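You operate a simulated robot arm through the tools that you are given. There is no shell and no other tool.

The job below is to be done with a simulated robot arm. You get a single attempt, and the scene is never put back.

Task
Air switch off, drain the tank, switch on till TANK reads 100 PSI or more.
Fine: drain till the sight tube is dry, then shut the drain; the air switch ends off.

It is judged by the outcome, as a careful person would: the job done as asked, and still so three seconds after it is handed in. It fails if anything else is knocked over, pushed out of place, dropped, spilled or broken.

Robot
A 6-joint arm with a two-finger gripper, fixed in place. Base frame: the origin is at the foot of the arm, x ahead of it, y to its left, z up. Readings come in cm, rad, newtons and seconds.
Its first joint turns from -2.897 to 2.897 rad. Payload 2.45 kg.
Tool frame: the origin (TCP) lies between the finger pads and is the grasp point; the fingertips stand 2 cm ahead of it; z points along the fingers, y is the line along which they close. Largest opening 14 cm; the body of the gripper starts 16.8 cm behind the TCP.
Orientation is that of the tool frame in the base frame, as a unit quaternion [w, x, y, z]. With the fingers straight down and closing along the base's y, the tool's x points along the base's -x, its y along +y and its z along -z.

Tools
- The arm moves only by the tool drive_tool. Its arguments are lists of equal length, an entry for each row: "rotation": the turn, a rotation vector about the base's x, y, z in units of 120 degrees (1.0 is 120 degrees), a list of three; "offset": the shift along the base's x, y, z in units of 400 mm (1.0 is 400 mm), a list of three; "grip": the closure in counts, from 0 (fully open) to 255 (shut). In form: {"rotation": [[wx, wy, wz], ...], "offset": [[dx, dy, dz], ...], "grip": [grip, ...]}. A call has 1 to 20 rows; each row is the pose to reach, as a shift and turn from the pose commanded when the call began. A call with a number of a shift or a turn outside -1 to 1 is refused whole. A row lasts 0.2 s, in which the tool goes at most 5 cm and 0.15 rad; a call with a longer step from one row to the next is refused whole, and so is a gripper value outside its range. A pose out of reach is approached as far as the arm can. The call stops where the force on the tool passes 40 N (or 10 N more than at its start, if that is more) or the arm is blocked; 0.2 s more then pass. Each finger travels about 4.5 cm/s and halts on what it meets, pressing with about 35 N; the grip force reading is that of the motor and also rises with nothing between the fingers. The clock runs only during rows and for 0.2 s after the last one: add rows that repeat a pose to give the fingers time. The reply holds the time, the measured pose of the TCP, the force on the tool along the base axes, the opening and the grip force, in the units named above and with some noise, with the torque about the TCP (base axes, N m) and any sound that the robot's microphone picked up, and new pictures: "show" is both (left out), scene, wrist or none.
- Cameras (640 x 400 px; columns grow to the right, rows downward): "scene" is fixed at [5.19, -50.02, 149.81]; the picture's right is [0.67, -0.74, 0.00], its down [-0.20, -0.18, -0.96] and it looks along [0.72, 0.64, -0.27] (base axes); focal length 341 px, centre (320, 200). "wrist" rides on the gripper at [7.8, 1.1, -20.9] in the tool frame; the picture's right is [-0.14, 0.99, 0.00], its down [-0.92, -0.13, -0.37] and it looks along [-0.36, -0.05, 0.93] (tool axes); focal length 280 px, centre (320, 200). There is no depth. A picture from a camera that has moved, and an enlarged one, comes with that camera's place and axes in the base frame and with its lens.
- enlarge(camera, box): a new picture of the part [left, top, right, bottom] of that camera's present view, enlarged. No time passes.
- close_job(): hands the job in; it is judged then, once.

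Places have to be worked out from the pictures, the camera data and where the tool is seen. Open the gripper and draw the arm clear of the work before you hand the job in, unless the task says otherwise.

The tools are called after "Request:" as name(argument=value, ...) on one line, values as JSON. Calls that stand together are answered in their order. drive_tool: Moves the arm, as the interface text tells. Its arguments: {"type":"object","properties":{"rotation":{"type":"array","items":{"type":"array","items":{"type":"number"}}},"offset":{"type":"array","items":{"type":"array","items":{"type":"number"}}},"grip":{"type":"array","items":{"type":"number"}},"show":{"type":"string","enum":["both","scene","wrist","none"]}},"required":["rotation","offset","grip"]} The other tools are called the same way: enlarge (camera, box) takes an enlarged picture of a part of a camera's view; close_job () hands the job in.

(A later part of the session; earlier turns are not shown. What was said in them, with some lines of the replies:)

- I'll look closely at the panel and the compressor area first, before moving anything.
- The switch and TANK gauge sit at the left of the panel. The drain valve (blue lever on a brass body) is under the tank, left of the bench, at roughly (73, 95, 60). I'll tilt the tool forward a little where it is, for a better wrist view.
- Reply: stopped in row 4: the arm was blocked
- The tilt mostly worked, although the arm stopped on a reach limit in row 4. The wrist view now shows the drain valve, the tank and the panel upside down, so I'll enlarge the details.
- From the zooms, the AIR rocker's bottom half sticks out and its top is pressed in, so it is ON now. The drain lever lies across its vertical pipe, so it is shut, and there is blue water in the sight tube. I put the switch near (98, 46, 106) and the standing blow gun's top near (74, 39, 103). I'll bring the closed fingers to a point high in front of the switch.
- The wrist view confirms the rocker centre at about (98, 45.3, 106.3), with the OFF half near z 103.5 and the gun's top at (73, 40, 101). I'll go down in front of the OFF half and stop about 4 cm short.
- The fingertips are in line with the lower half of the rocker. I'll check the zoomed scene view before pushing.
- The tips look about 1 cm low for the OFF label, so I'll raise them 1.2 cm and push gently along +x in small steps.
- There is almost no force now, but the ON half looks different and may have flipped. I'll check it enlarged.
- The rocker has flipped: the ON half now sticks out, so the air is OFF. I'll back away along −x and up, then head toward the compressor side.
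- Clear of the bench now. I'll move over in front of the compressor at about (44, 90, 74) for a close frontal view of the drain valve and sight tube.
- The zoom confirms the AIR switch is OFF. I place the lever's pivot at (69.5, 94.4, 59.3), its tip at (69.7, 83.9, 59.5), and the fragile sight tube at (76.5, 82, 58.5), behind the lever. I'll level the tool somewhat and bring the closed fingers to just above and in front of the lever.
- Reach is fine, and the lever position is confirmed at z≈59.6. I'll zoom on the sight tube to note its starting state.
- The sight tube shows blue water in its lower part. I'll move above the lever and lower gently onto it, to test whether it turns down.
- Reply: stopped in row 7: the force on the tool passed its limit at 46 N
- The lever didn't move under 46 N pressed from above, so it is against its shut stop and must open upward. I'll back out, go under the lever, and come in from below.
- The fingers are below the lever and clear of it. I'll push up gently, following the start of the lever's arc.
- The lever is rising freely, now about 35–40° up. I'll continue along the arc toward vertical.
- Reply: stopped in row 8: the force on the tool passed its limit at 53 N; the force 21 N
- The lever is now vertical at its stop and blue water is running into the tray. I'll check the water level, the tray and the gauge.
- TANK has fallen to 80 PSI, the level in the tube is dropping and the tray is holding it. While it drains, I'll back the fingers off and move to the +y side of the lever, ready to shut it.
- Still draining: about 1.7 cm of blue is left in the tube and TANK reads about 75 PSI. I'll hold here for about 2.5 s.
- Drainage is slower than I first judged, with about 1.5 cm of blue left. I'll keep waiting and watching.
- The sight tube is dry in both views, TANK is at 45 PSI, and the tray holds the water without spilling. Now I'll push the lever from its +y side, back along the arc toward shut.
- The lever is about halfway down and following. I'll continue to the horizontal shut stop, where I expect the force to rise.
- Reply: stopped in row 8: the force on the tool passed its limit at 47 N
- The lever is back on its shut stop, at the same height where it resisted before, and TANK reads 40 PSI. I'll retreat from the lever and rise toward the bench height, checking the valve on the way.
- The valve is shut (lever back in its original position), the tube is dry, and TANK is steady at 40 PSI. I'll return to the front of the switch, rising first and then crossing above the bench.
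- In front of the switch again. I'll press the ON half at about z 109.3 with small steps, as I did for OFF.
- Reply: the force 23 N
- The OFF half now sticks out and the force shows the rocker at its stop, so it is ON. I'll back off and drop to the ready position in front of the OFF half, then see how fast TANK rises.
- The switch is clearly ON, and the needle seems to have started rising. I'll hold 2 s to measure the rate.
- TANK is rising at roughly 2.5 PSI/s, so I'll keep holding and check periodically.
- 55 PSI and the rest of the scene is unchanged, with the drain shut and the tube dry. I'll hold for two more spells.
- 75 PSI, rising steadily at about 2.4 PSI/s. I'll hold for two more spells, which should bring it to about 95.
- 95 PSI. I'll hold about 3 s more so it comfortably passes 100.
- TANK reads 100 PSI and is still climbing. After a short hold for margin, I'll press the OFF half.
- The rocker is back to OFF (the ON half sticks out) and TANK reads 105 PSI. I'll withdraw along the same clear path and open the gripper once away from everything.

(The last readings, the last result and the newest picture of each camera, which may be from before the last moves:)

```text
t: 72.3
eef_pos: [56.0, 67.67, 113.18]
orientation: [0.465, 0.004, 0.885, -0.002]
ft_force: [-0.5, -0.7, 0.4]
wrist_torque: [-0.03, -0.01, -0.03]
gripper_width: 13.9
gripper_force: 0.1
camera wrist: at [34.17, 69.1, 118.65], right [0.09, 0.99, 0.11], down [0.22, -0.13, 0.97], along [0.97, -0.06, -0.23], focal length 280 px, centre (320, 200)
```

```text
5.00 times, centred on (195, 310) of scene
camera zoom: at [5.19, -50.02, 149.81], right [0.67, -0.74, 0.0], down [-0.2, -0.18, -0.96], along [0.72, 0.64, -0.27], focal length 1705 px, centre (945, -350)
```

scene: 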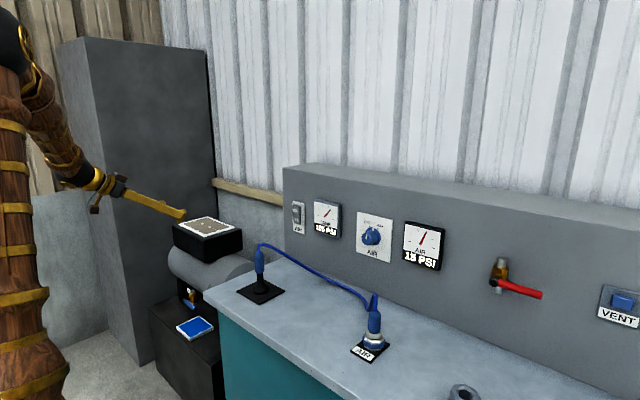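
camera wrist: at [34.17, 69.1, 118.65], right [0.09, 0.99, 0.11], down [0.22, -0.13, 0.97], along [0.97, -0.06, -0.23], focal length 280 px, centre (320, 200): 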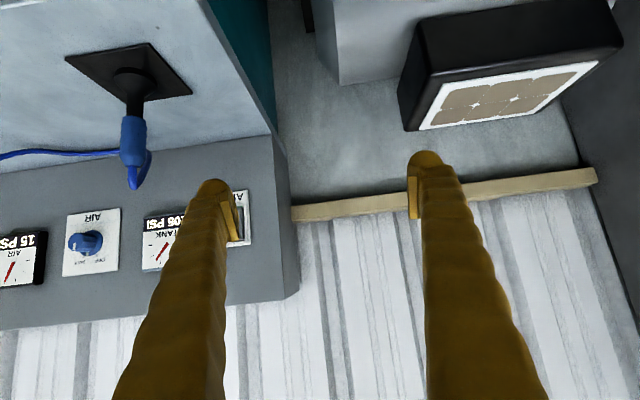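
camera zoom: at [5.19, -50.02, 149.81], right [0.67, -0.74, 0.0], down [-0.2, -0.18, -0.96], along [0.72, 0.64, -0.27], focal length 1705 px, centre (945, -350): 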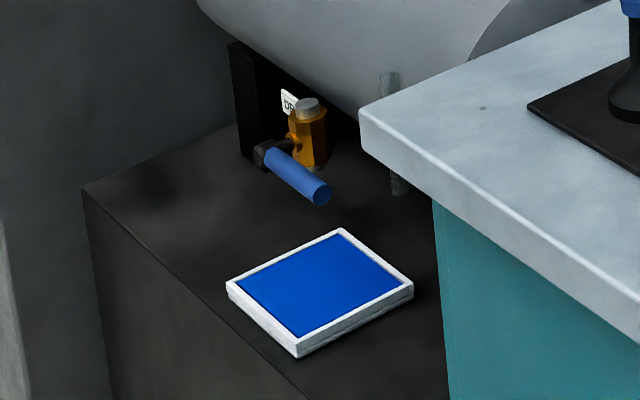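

The switch is OFF, TANK reads 105 PSI, the drain is shut and the tube is dry. I'll draw the arm a bit further back and wait to confirm that everything holds.

Request:
drive_tool(rotation=[[0, 0, 0], [0, 0, 0], [0, 0, 0], [0, 0, 0], [0, 0, 0], [0, 0, 0], [0, 0, 0], [0, 0, 0], [0, 0, 0], [0, 0, 0], [0, 0, 0], [0, 0, 0], [0, 0, 0], [0, 0, 0], [0, 0, 0]], offset=[[-0.05, 0.04, 0], [-0.12, 0.08, 0], [-0.2, 0.12, 0], [-0.2, 0.12, 0], [-0.2, 0.12, 0], [-0.2, 0.12, 0], [-0.2, 0.12, 0], [-0.2, 0.12, 0], [-0.2, 0.12, 0], [-0.2, 0.12, 0], [-0.2, 0.12, 0], [-0.2, 0.12, 0], [-0.2, 0.12, 0], [-0.2, 0.12, 0], [-0.2, 0.12, 0]], grip=[0, 0, 0, 0, 0, 0, 0, 0, 0, 0, 0, 0, 0, 0, 0])

Request:
enlarge(camera="scene", box=[265, 190, 345, 245])

```text
t: 75.5
eef_pos: [48.4, 72.75, 112.48]
orientation: [0.464, 0.005, 0.886, -0.008]
ft_force: [0.7, -0.9, -0.5]
wrist_torque: [0.0, -0.03, 0.03]
gripper_width: 14.01
gripper_force: 0.0
camera wrist: at [26.61, 74.25, 118.05], right [0.09, 0.99, 0.1], down [0.22, -0.12, 0.97], along [0.97, -0.07, -0.23], focal length 280 px, centre (320, 200)
```

scene: 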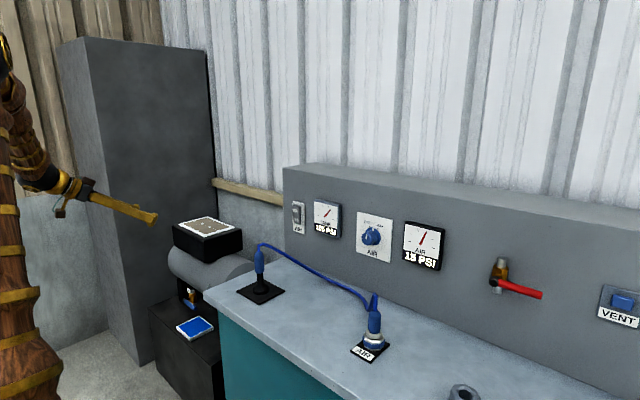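
wrist: 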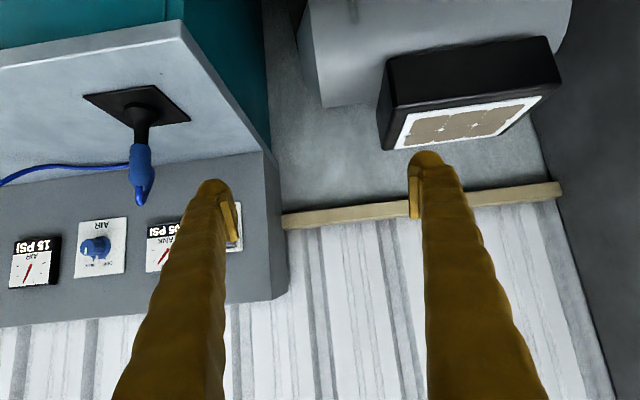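

```text
7.27 times, centred on (305, 218) of scene
camera zoom: at [5.19, -50.02, 149.81], right [0.67, -0.74, 0.0], down [-0.2, -0.18, -0.96], along [0.72, 0.64, -0.27], focal length 2480 px, centre (429, 73)
```

zoom: 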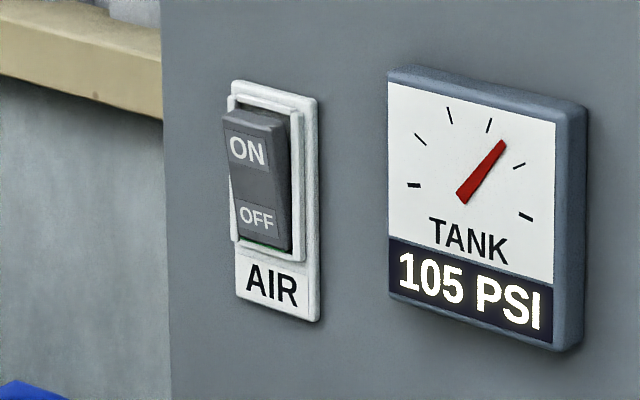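

After the wait TANK is still at 105 PSI, the switch is OFF, the drain is shut and nothing else has been disturbed. The gripper is open and the arm is clear, so I'm handing the job in.

Request:
close_job()

```text
The job is handed in.
```

The job is done and handed in: the tank is drained and back up to 105 PSI, with the air switch off.

- **Switch off:** The AIR switch was on at the start, so I turned it off before draining.
- **Drain:** I opened the drain until the sight tube was dry, then shut it against its stop. TANK held at 40 PSI with the drain shut. The water is in the tray, with no spill visible.
- **Refill:** I turned the switch on until TANK passed 100 PSI, then off again. TANK was still at 105 PSI about six seconds later.

The drain lever opens upward. I first pressed it down and it stopped at 46 N without moving. It then opened and shut normally, and nothing else in the scene looks moved or damaged.
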